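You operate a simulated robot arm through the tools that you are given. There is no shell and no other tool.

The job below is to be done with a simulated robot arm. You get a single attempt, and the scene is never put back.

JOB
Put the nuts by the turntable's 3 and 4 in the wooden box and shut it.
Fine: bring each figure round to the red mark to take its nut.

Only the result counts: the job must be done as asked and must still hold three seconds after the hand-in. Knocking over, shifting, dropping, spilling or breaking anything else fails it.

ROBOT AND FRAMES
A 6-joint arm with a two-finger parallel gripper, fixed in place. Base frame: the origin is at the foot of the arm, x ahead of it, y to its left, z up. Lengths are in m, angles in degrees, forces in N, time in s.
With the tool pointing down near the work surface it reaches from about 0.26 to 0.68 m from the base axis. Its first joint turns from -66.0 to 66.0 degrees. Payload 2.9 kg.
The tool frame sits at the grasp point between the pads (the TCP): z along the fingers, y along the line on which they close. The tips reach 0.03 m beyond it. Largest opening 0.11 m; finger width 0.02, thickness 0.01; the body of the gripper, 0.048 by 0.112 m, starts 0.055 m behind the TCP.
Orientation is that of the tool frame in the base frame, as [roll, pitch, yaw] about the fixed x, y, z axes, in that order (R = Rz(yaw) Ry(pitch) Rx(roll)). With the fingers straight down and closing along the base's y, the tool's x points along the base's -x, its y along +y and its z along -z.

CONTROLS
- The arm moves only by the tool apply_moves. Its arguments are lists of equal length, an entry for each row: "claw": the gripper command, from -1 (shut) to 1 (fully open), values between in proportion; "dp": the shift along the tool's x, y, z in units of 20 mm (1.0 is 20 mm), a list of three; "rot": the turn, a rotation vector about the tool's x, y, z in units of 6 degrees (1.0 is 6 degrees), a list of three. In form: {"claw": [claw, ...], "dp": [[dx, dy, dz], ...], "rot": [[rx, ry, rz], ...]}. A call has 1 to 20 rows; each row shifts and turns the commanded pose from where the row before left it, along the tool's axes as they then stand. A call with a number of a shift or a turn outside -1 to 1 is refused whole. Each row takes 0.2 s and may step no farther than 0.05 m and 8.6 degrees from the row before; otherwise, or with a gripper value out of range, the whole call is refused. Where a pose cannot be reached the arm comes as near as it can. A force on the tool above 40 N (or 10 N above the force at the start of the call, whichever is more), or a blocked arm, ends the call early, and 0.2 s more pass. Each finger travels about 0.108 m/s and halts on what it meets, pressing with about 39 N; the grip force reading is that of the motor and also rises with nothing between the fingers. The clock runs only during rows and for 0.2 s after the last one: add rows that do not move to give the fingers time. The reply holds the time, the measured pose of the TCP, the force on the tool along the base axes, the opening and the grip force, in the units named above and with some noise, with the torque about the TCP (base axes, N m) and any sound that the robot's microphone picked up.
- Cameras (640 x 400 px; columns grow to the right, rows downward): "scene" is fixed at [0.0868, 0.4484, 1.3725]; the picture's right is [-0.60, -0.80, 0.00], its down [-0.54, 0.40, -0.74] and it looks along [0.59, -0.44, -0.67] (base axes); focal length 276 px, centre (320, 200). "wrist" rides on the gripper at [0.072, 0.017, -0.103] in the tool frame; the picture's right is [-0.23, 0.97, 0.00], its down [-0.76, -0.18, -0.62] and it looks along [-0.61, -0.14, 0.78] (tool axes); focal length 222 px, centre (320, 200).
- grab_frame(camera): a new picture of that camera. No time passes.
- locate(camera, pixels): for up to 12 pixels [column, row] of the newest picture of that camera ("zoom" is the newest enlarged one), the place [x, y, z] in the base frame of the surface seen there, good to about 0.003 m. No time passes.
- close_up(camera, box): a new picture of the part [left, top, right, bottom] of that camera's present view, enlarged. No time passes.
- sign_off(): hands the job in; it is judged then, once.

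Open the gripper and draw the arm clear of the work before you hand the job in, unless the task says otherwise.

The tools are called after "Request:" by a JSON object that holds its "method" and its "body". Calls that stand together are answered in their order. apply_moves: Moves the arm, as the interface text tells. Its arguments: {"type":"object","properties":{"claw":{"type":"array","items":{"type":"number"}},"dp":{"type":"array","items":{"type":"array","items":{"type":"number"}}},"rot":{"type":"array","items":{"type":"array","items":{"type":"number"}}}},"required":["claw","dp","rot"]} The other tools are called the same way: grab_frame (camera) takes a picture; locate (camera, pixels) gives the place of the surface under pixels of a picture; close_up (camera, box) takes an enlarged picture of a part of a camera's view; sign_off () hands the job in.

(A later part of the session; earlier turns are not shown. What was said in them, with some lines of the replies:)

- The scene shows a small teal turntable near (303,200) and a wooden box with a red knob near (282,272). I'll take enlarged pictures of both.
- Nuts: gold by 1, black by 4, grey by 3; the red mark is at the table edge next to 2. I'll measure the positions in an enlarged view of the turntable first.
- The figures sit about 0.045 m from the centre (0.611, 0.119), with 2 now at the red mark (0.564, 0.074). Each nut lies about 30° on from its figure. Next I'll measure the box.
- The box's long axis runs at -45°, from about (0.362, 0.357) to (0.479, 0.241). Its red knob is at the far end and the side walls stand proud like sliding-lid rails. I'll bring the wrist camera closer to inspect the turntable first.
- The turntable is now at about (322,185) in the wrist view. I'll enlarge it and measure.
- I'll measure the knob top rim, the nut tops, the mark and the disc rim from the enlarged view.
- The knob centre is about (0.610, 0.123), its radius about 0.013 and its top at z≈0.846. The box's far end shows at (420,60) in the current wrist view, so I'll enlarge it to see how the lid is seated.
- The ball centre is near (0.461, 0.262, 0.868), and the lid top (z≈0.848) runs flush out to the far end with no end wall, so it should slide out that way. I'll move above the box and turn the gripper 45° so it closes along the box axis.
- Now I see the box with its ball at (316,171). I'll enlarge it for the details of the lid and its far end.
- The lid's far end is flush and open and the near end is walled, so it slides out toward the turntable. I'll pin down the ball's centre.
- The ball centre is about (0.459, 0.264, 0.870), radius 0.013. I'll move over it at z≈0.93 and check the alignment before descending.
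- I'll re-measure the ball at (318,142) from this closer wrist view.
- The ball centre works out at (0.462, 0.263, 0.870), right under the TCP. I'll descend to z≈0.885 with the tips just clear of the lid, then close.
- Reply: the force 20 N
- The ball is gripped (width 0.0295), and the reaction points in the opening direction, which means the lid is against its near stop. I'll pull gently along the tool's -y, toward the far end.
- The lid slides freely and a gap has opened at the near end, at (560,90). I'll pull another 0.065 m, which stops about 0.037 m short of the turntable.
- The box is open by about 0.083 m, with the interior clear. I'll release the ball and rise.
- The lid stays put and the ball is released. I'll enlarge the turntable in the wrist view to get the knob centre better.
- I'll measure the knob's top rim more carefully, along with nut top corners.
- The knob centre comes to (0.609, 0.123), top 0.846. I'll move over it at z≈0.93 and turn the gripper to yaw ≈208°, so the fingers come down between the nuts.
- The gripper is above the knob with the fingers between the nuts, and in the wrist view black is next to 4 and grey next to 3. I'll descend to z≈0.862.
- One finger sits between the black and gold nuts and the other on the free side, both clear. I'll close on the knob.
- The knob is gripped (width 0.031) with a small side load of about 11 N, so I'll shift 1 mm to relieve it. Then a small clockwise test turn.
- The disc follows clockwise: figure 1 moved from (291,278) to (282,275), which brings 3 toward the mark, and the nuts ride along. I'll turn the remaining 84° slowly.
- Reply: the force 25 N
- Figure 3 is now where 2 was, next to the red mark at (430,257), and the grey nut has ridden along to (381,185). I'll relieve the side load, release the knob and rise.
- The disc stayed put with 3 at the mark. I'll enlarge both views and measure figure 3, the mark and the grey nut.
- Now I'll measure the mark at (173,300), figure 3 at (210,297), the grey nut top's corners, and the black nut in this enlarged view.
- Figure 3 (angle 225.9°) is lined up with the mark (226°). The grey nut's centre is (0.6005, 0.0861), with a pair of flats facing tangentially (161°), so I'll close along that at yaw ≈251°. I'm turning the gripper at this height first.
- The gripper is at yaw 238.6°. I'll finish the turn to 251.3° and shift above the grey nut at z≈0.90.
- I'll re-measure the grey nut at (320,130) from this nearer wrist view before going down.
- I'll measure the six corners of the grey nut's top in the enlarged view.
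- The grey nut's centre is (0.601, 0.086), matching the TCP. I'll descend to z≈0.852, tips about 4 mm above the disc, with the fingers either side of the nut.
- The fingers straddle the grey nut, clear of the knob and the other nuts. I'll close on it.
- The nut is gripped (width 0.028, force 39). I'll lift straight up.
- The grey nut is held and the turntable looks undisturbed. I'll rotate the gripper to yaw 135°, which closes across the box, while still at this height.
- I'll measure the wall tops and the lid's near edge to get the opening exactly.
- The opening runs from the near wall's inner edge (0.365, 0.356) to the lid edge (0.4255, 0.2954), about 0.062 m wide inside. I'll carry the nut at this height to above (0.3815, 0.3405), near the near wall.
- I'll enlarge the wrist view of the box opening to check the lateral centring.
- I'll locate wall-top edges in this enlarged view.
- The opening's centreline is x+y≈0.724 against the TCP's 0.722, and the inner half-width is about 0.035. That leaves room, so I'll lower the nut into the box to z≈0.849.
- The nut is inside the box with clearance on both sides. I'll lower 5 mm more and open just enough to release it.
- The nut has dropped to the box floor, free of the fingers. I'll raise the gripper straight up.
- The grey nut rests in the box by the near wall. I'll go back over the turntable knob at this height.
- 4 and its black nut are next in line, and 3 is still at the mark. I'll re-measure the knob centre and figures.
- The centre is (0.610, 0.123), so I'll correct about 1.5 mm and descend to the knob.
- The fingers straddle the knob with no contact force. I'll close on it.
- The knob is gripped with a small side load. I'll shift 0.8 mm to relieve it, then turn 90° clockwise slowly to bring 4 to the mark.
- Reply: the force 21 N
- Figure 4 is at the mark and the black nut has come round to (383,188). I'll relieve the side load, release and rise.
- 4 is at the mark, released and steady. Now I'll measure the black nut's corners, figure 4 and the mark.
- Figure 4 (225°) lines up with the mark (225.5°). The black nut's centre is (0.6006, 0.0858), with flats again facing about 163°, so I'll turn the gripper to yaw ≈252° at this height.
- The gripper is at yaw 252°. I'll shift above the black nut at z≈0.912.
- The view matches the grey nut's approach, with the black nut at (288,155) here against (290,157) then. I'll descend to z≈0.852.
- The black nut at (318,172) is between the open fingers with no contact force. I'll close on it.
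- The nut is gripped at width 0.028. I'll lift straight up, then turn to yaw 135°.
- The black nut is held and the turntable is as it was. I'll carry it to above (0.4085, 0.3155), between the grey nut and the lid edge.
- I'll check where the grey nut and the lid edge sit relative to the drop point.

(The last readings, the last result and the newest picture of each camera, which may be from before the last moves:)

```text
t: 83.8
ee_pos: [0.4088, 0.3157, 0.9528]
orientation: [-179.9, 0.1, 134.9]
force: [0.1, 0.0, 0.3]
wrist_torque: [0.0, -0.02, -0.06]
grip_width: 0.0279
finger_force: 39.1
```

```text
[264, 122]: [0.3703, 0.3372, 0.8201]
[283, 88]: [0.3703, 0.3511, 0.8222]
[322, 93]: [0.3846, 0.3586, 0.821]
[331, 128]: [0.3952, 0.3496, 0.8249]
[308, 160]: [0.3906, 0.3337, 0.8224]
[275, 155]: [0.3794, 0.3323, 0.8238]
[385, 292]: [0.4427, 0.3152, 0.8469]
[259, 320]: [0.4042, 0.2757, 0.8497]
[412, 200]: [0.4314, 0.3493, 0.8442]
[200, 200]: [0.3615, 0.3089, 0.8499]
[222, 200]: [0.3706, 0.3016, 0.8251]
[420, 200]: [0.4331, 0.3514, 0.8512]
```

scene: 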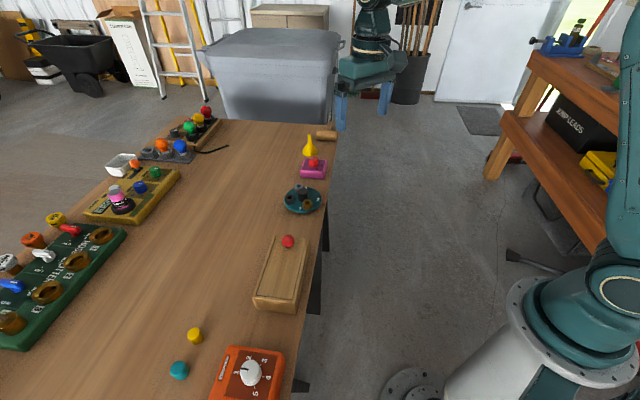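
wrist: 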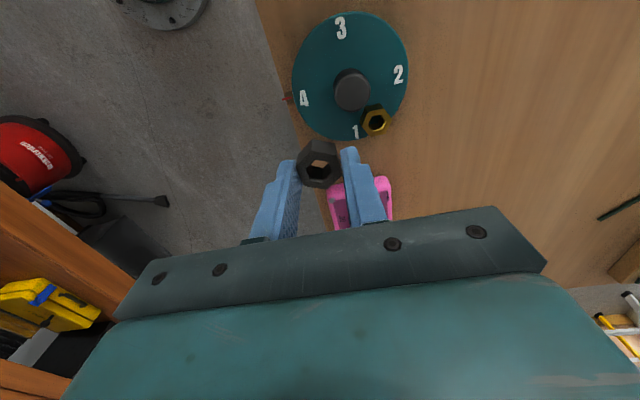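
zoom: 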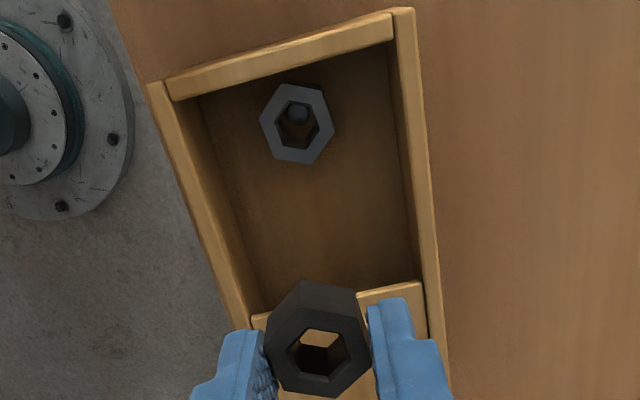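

The drop point is 0.039 m from the grey nut's centre and 0.025 m from the lid edge, centred laterally. I'll lower the nut in.

Request:
{"method": "apply_moves", "body": {"claw": [-0.8, -0.8, -0.8, -0.8, -0.8, -0.8, -0.8, -0.8], "dp": [[0, 0, 0.9], [0, 0, 0.9], [0, 0, 0.9], [0, 0, 0.9], [0, 0, 0.8], [0, 0, 0.5], [0, 0, 0.3], [0, 0, 0]], "rot": [[0, 0, 0], [0, 0, 0], [0, 0, 0], [0, 0, 0], [0, 0, 0], [0, 0, 0], [0, 0, 0], [0, 0, 0]]}}

Request:
{"method": "grab_frame", "body": {"camera": "wrist"}}

Request:
{"method": "close_up", "body": {"camera": "scene", "box": [200, 200, 340, 320]}}

```text
t: 85.6
ee_pos: [0.4087, 0.315, 0.8464]
orientation: [180.0, 0.0, 135.0]
force: [-0.4, -0.4, -0.5]
wrist_torque: [0.01, 0.01, -0.02]
grip_width: 0.0283
finger_force: 39.1
```

```text
taken
```

wrist: 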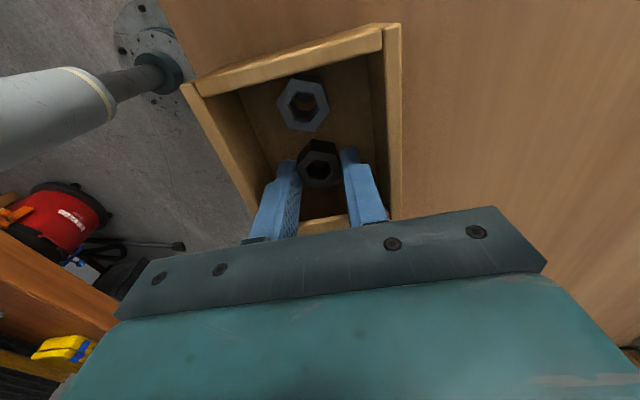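

```text
3.33 times, centred on (270, 260) of scene
```

zoom: 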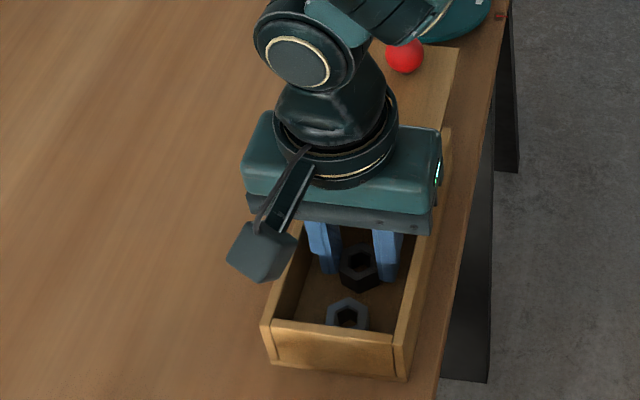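

The black nut is inside the box next to the grey one, clear of walls and lid. I'll lower 3 mm, release with a small opening, and rise.

Request:
{"method": "apply_moves", "body": {"claw": [-0.8, -0.6, -0.4, -0.36, -0.36, -0.36, -0.36, -0.36, -0.36, -0.36, -0.36, -0.36], "dp": [[0, 0, 0.15], [0, 0, 0], [0, 0, 0], [0, 0, 0], [0, 0, 0], [0, 0, -0.5], [0, 0, -0.9], [0, 0, -1], [0, 0, -1], [0, 0, -1], [0, 0, -1], [0, 0, 0]], "rot": [[0, 0, 0], [0, 0, 0], [0, 0, 0], [0, 0, 0], [0, 0, 0], [0, 0, 0], [0, 0, 0], [0, 0, 0], [0, 0, 0], [0, 0, 0], [0, 0, 0], [0, 0, 0]]}}

Request:
{"method": "grab_frame", "body": {"camera": "wrist"}}

Request:
{"method": "close_up", "body": {"camera": "scene", "box": [200, 180, 340, 320]}}

```text
t: 88.2
ee_pos: [0.4102, 0.3159, 0.9519]
orientation: [180.0, 0.1, 134.8]
force: [0.2, 1.0, -0.7]
wrist_torque: [0.01, 0.0, 0.01]
grip_width: 0.0355
finger_force: 0.0
```

```text
taken
```

wrist: 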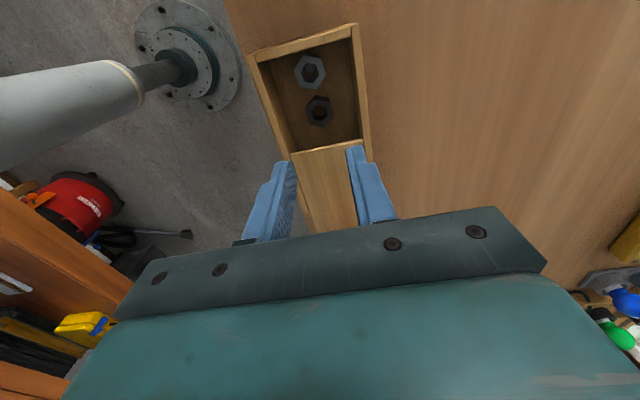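

```text
2.86 times, centred on (270, 250) of scene
```

zoom: 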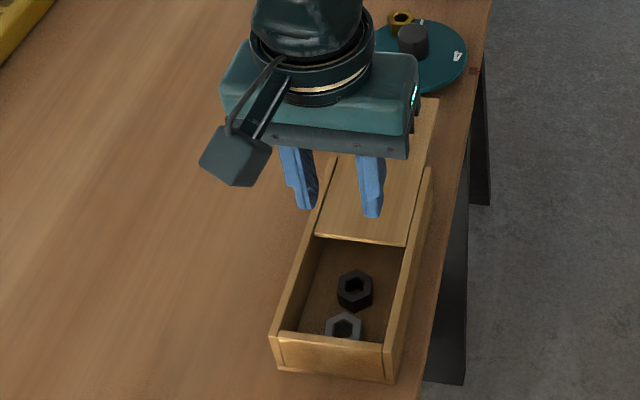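

Both nuts lie flat in the box and the gold nut is still on the turntable. Next I'll close the lid, starting by moving over the ball (about 0.5195, 0.205) and turning to yaw 225°.

Request:
{"method": "apply_moves", "body": {"claw": [0.3, 0.3, 0.3, 0.3, 0.3, 0.3, 0.3, 0.3, 0.3], "dp": [[-0.9745, 0, 0], [-0.9745, 0, 0], [-0.9745, 0, 0], [-0.9745, 0, 0], [-0.9745, 0, 0], [-0.9745, 0, 0], [-0.9745, 0, 0], [-0.9745, 0, 0], [0, 0, 0]], "rot": [[0, 0, 0], [0, 0, 0], [0, 0, 0], [0, 0, 0], [0, 0, 0], [0, 0, 0], [0, 0, 0], [0, 0, 0], [0, 0, 0]]}}

Request:
{"method": "apply_moves", "body": {"claw": [0.3, 0.3, 0.3, 0.3, 0.3, 0.3, 0.3, 0.3, 0.3, 0.3, 0.3, 0.3, 0.3, 0.3, 0.3, 0.3, 0.3], "dp": [[0, 0, 0], [0, 0, 0], [0, 0, 0], [0, 0, 0], [0, 0, 0], [0, 0, 0], [0, 0, 0], [0, 0, 0], [0, 0, 0], [0, 0, 0], [0, 0, 0], [0, 0, 0], [0, 0, 0], [0, 0, 0], [0, 0, 0], [0, 0, 0], [0, 0, 0]], "rot": [[0, 0, -0.9375], [0, 0, -0.9375], [0, 0, -0.9375], [0, 0, -0.9375], [0, 0, -0.9375], [0, 0, -0.9375], [0, 0, -0.9375], [0, 0, -0.9375], [0, 0, -0.9375], [0, 0, -0.9375], [0, 0, -0.9375], [0, 0, -0.9375], [0, 0, -0.9375], [0, 0, -0.9375], [0, 0, -0.9375], [0, 0, -0.9375], [0, 0, 0]]}}

Request:
{"method": "grab_frame", "body": {"camera": "wrist"}}

Request:
{"method": "close_up", "body": {"camera": "scene", "box": [220, 160, 350, 320]}}

```text
t: 90.2
ee_pos: [0.5199, 0.2043, 0.9524]
orientation: [-179.9, 0.0, 134.8]
force: [0.6, 0.0, -0.7]
wrist_torque: [0.05, 0.01, -0.02]
grip_width: 0.0713
finger_force: 0.1
```

```text
t: 93.8
ee_pos: [0.5198, 0.2042, 0.9518]
orientation: [-180.0, 0.0, -135.1]
force: [0.3, 0.0, -0.5]
wrist_torque: [-0.01, 0.01, -0.03]
grip_width: 0.0716
finger_force: 0.1
```

```text
taken
```

wrist: 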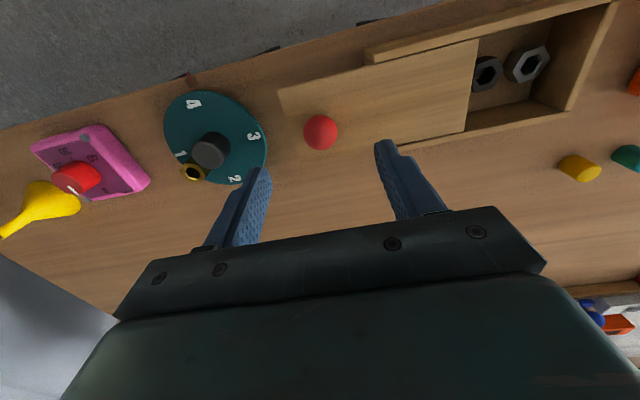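

```text
2.50 times, centred on (285, 240) of scene
```

zoom: 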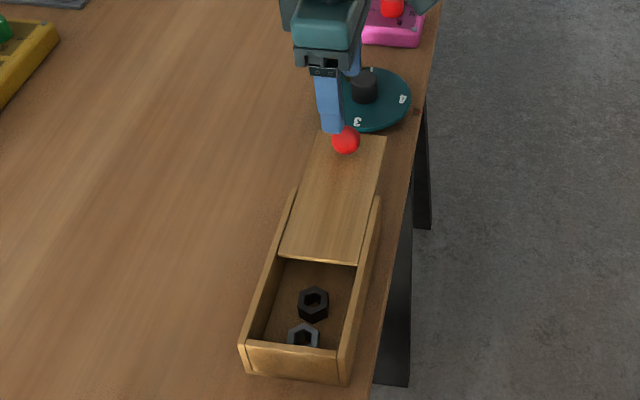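

The ball at (320,132) is lined up under the gripper as before. I'll descend to z≈0.885 and grip it.

Request:
{"method": "apply_moves", "body": {"claw": [0.2, 0.2, 0.2, 0.2, 0.2, 0.2], "dp": [[0, 0, 0.8], [0, 0, 0.8], [0, 0, 0.8], [0, 0, 0.6], [0, 0, 0.35], [0, 0, 0]], "rot": [[0, 0, 0], [0, 0, 0], [0, 0, 0], [0, 0, 0], [0, 0, 0], [0, 0, 0]]}}

Request:
{"method": "apply_moves", "body": {"claw": [-0.2, -0.6, -0.8, -0.8], "dp": [[0, 0, 0], [0, 0, 0], [0, 0, 0], [0, 0, 0]], "rot": [[0, 0, 0], [0, 0, 0], [0, 0, 0], [0, 0, 0]]}}

Request:
{"method": "grab_frame", "body": {"camera": "wrist"}}

```text
t: 95.2
ee_pos: [0.5188, 0.2051, 0.8851]
orientation: [179.9, 0.0, -135.1]
force: [0.0, -0.1, 0.6]
wrist_torque: [-0.04, -0.04, 0.0]
grip_width: 0.0661
finger_force: 0.1
```

```text
t: 96.2
ee_pos: [0.5185, 0.2048, 0.8858]
orientation: [179.9, 0.0, -135.2]
force: [0.0, -0.1, -1.3]
wrist_torque: [0.05, -0.06, 0.02]
grip_width: 0.0293
finger_force: 44.7
```

```text
taken
```

wrist: 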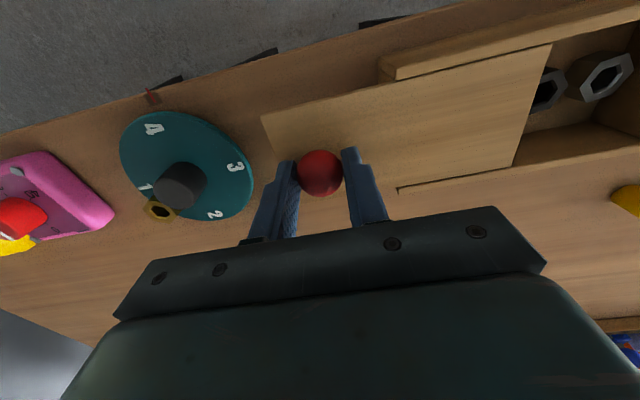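

The ball is gripped (0.029). I'll push the lid back along the tool's +y, slowly, for 0.078 m.

Request:
{"method": "apply_moves", "body": {"claw": [-0.8, -0.8, -0.8, -0.8, -0.8, -0.8, -0.8, -0.8, -0.8, -0.8, -0.8, -0.8, -0.8, -0.8], "dp": [[0, 0.3, 0], [0, 0.3, 0], [0, 0.3, 0], [0, 0.3, 0], [0, 0.3, 0], [0, 0.3, 0], [0, 0.3, 0], [0, 0.3, 0], [0, 0.3, 0], [0, 0.3, 0], [0, 0.3, 0], [0, 0.3, 0], [0, 0.3, 0], [0, 0, 0]], "rot": [[0, 0, 0], [0, 0, 0], [0, 0, 0], [0, 0, 0], [0, 0, 0], [0, 0, 0], [0, 0, 0], [0, 0, 0], [0, 0, 0], [0, 0, 0], [0, 0, 0], [0, 0, 0], [0, 0, 0], [0, 0, 0]]}}

Request:
{"method": "grab_frame", "body": {"camera": "wrist"}}

Request:
{"method": "close_up", "body": {"camera": "scene", "box": [220, 190, 340, 320]}}

```text
t: 99.2
ee_pos: [0.4636, 0.261, 0.8849]
orientation: [180.0, 0.0, -135.2]
force: [-3.5, -2.8, 0.4]
wrist_torque: [0.14, -0.19, -0.1]
grip_width: 0.0296
finger_force: 45.2
```

```text
taken
```

wrist: 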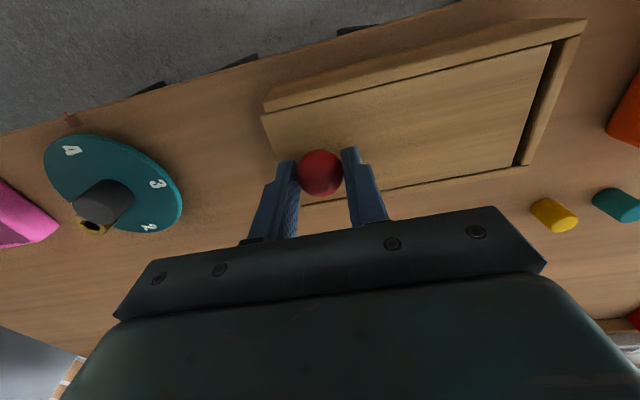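

```text
3.08 times, centred on (280, 255) of scene
```

zoom: 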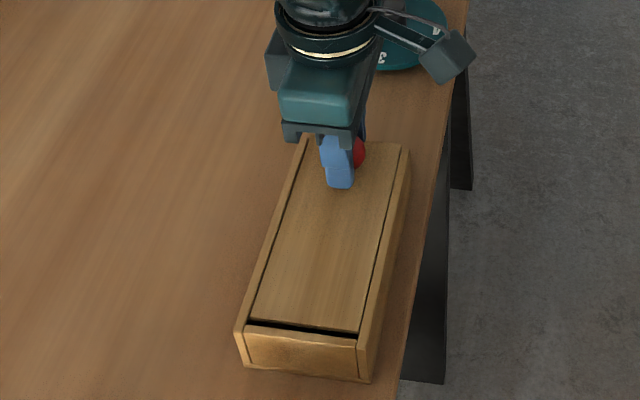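

A gap of about 5 mm remains at the near end. I'll advance in 1 mm steps and watch the force.

Request:
{"method": "apply_moves", "body": {"claw": [-0.8, -0.8, -0.8, -0.8, -0.8], "dp": [[0, 0.05, 0], [0, 0.05, 0], [0, 0.05, 0], [0, 0.04, 0], [0, 0, 0]], "rot": [[0, 0, 0], [0, 0, 0], [0, 0, 0], [0, 0, 0], [0, 0, 0]]}}

Request:
{"method": "close_up", "body": {"camera": "scene", "box": [240, 270, 310, 320]}}

Request:
{"method": "close_up", "body": {"camera": "wrist", "box": [480, 10, 600, 190]}}

```text
t: 100.4
ee_pos: [0.4617, 0.2632, 0.885]
orientation: [180.0, 0.0, -135.1]
force: [-0.7, -1.6, -1.4]
wrist_torque: [-0.33, 0.34, -0.01]
grip_width: 0.0291
finger_force: 45.2
```

```text
8.00 times, centred on (275, 295) of scene
```

zoom: 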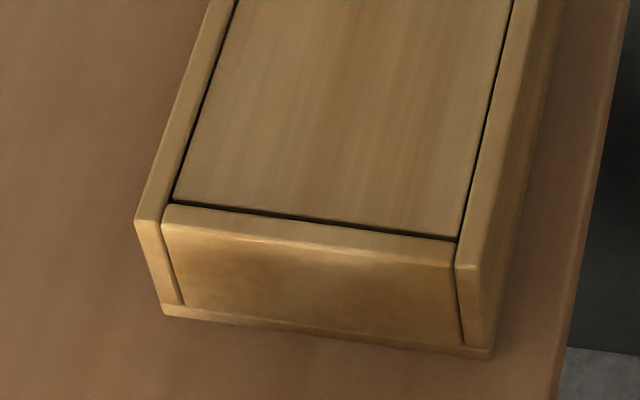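

```text
2.22 times, centred on (540, 100) of wrist
```

zoom: 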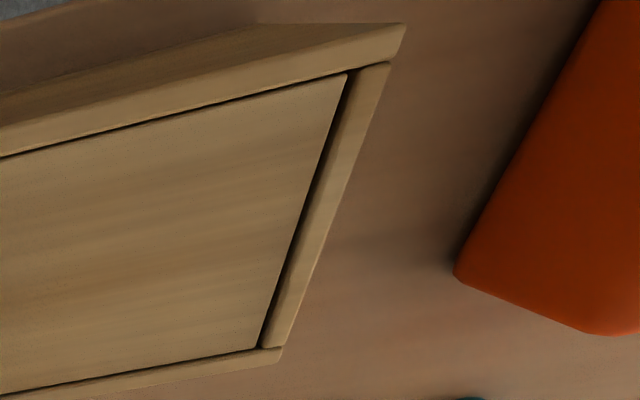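

The gap is down to about 1–2 mm with negligible force. I'll advance another 2 mm in tiny steps until it meets the stop.

Request:
{"method": "apply_moves", "body": {"claw": [-0.8, -0.8, -0.8, -0.8], "dp": [[0, 0.04, 0], [0, 0.04, 0], [0, 0.02, 0], [0, 0, 0]], "rot": [[0, 0, 0], [0, 0, 0], [0, 0, 0], [0, 0, 0]]}}

Request:
{"method": "close_up", "body": {"camera": "scene", "box": [240, 270, 310, 320]}}

Request:
{"method": "close_up", "body": {"camera": "wrist", "box": [480, 10, 600, 190]}}

```text
t: 101.4
ee_pos: [0.4602, 0.2626, 0.8845]
orientation: [-179.9, 0.0, -135.3]
force: [5.8, -11.3, -4.6]
wrist_torque: [-0.03, -0.33, 0.13]
grip_width: 0.0294
finger_force: 44.6
```

```text
8.00 times, centred on (275, 295) of scene
```

zoom: 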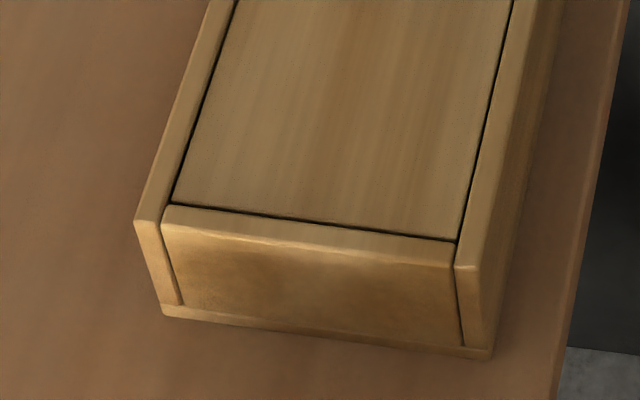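

```text
2.22 times, centred on (540, 100) of wrist
```

zoom: 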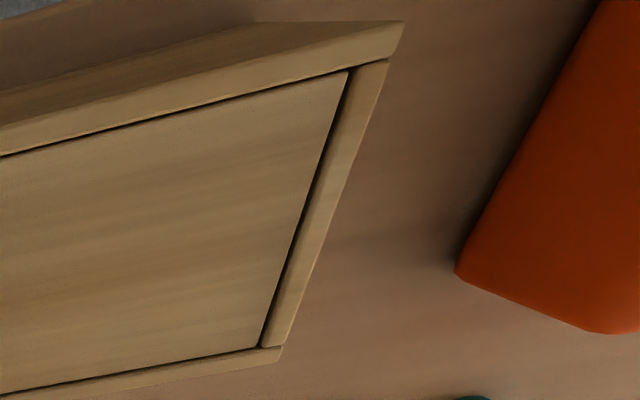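

The reaction has risen to about 13 N against closing and the seam looks as it did at the start. I'll give one last 0.6 mm nudge to seat it and compare.

Request:
{"method": "apply_moves", "body": {"claw": [-0.8, -0.8, -0.8], "dp": [[0, 0.03, 0], [0, 0, 0], [0, 0, 0]], "rot": [[0, 0, 0], [0, 0, 0], [0, 0, 0]]}}

Request:
{"method": "close_up", "body": {"camera": "scene", "box": [230, 220, 330, 320]}}

```text
t: 102.2
ee_pos: [0.4605, 0.2626, 0.8857]
orientation: [-179.8, 0.0, -135.4]
force: [15.4, -18.7, -7.9]
wrist_torque: [0.1, -0.36, -0.02]
grip_width: 0.0293
finger_force: 45.2
```

```text
4.00 times, centred on (280, 270) of scene
```

zoom: 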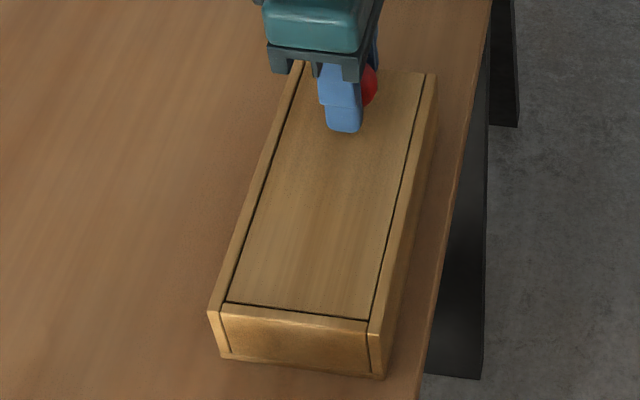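

The lid is seated at about 24 N reaction and the box outline matches its initial picture. I'll open the gripper and rise clear.

Request:
{"method": "apply_moves", "body": {"claw": [-0.2, 0.2, 0.2, 0.2, 0.2, 0.2, 0.2, 0.2, 0.2], "dp": [[0, 0, 0], [0, 0, 0], [0, 0, 0], [0, 0, -0.6], [0, 0, -1], [0, 0, -1], [0, 0, -1], [0, 0, -1], [0, 0, 0]], "rot": [[0, 0, 0], [0, 0, 0], [0, 0, 0], [0, 0, 0], [0, 0, 0], [0, 0, 0], [0, 0, 0], [0, 0, 0], [0, 0, 0]]}}

Request:
{"method": "close_up", "body": {"camera": "scene", "box": [230, 220, 330, 320]}}

Request:
{"method": "grab_frame", "body": {"camera": "wrist"}}

```text
t: 104.2
ee_pos: [0.4594, 0.2653, 0.9773]
orientation: [179.9, 0.0, -135.2]
force: [-0.4, 0.1, 0.2]
wrist_torque: [0.01, -0.03, 0.0]
grip_width: 0.0655
finger_force: 0.0
```

```text
4.00 times, centred on (280, 270) of scene
```

zoom: 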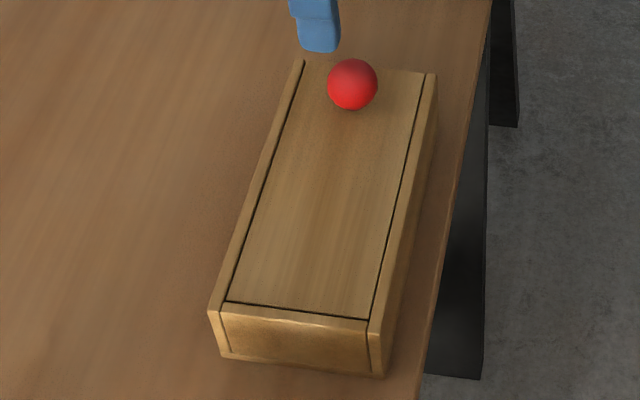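

```text
taken
```

wrist: 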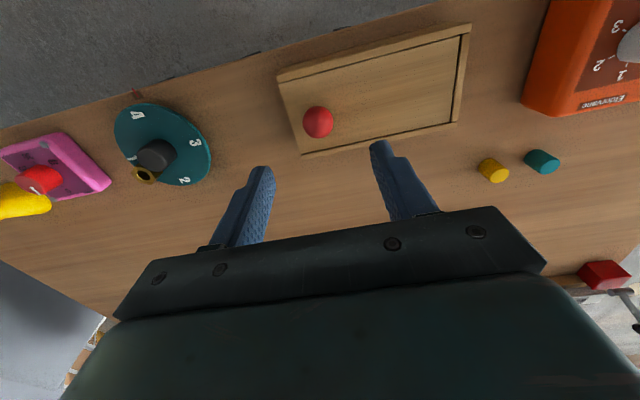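

The lid is shut exactly as in the first picture, with the ball at (352,83). I'll open fully and withdraw upward, then check the whole scene.

Request:
{"method": "apply_moves", "body": {"claw": [1, 1, 1, 1, 1, 1, 1, 1, 1], "dp": [[0, 0, -0.9], [0, 0, -0.9], [0, 0, -0.9], [0, 0, -0.9], [0, 0, -0.9], [0, 0, -0.9], [0, 0, -0.9], [0, 0, -0.9], [0, 0, 0]], "rot": [[0, 0, 0], [0, 0, 0], [0, 0, 0], [0, 0, 0], [0, 0, 0], [0, 0, 0], [0, 0, 0], [0, 0, 0], [0, 0, 0]]}}

Request:
{"method": "grab_frame", "body": {"camera": "scene"}}

Request:
{"method": "grab_frame", "body": {"camera": "wrist"}}

```text
t: 106.2
ee_pos: [0.46, 0.2645, 1.122]
orientation: [180.0, 0.0, -135.1]
force: [-0.7, -0.3, -0.1]
wrist_torque: [-0.03, -0.01, 0.02]
grip_width: 0.1101
finger_force: 0.1
```

```text
taken
```

scene: 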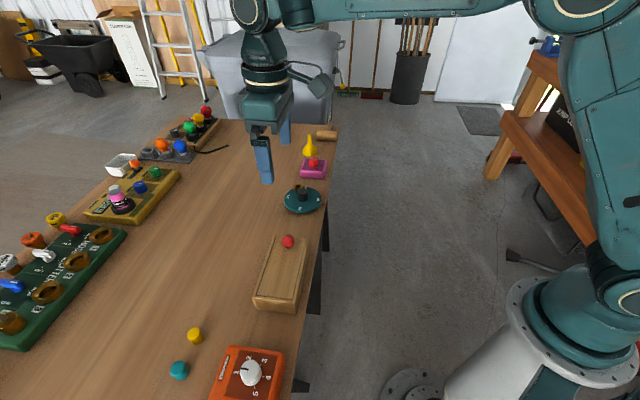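

```text
taken
```

wrist: 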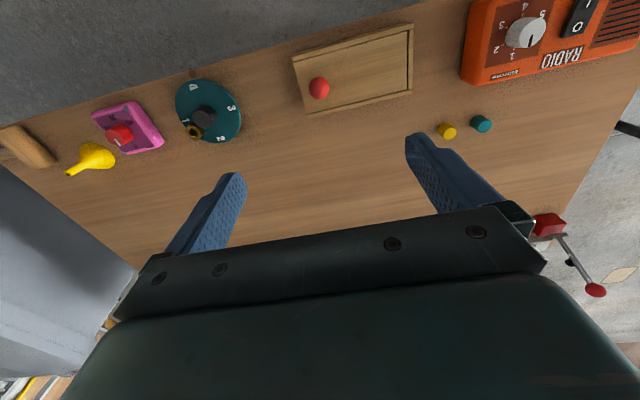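

The scene matches the start apart from the job: the box is shut with both nuts inside and the gold nut is still on the turntable. Everything else is in place and the arm is clear with its gripper open, so I'm handing it in.

Request:
{"method": "sign_off", "body": {}}

```text
The job is handed in.
```

The job is done and handed in: both nuts are in the wooden box and its lid is slid fully shut.

- **Nut by 3 (grey):** I turned 3 round to the red mark, took the nut, and set it on the box floor.
- **Nut by 4 (black):** I did the same with 4. The two nuts lay flat side by side before I closed the lid.
- **Lid:** I pushed it in until it met its stop. In the last pictures the box looks as it did at the start.

The turntable is left with 4 at the red mark and the gold nut still by 1. Nothing else looks moved, and the arm is clear with its gripper open.
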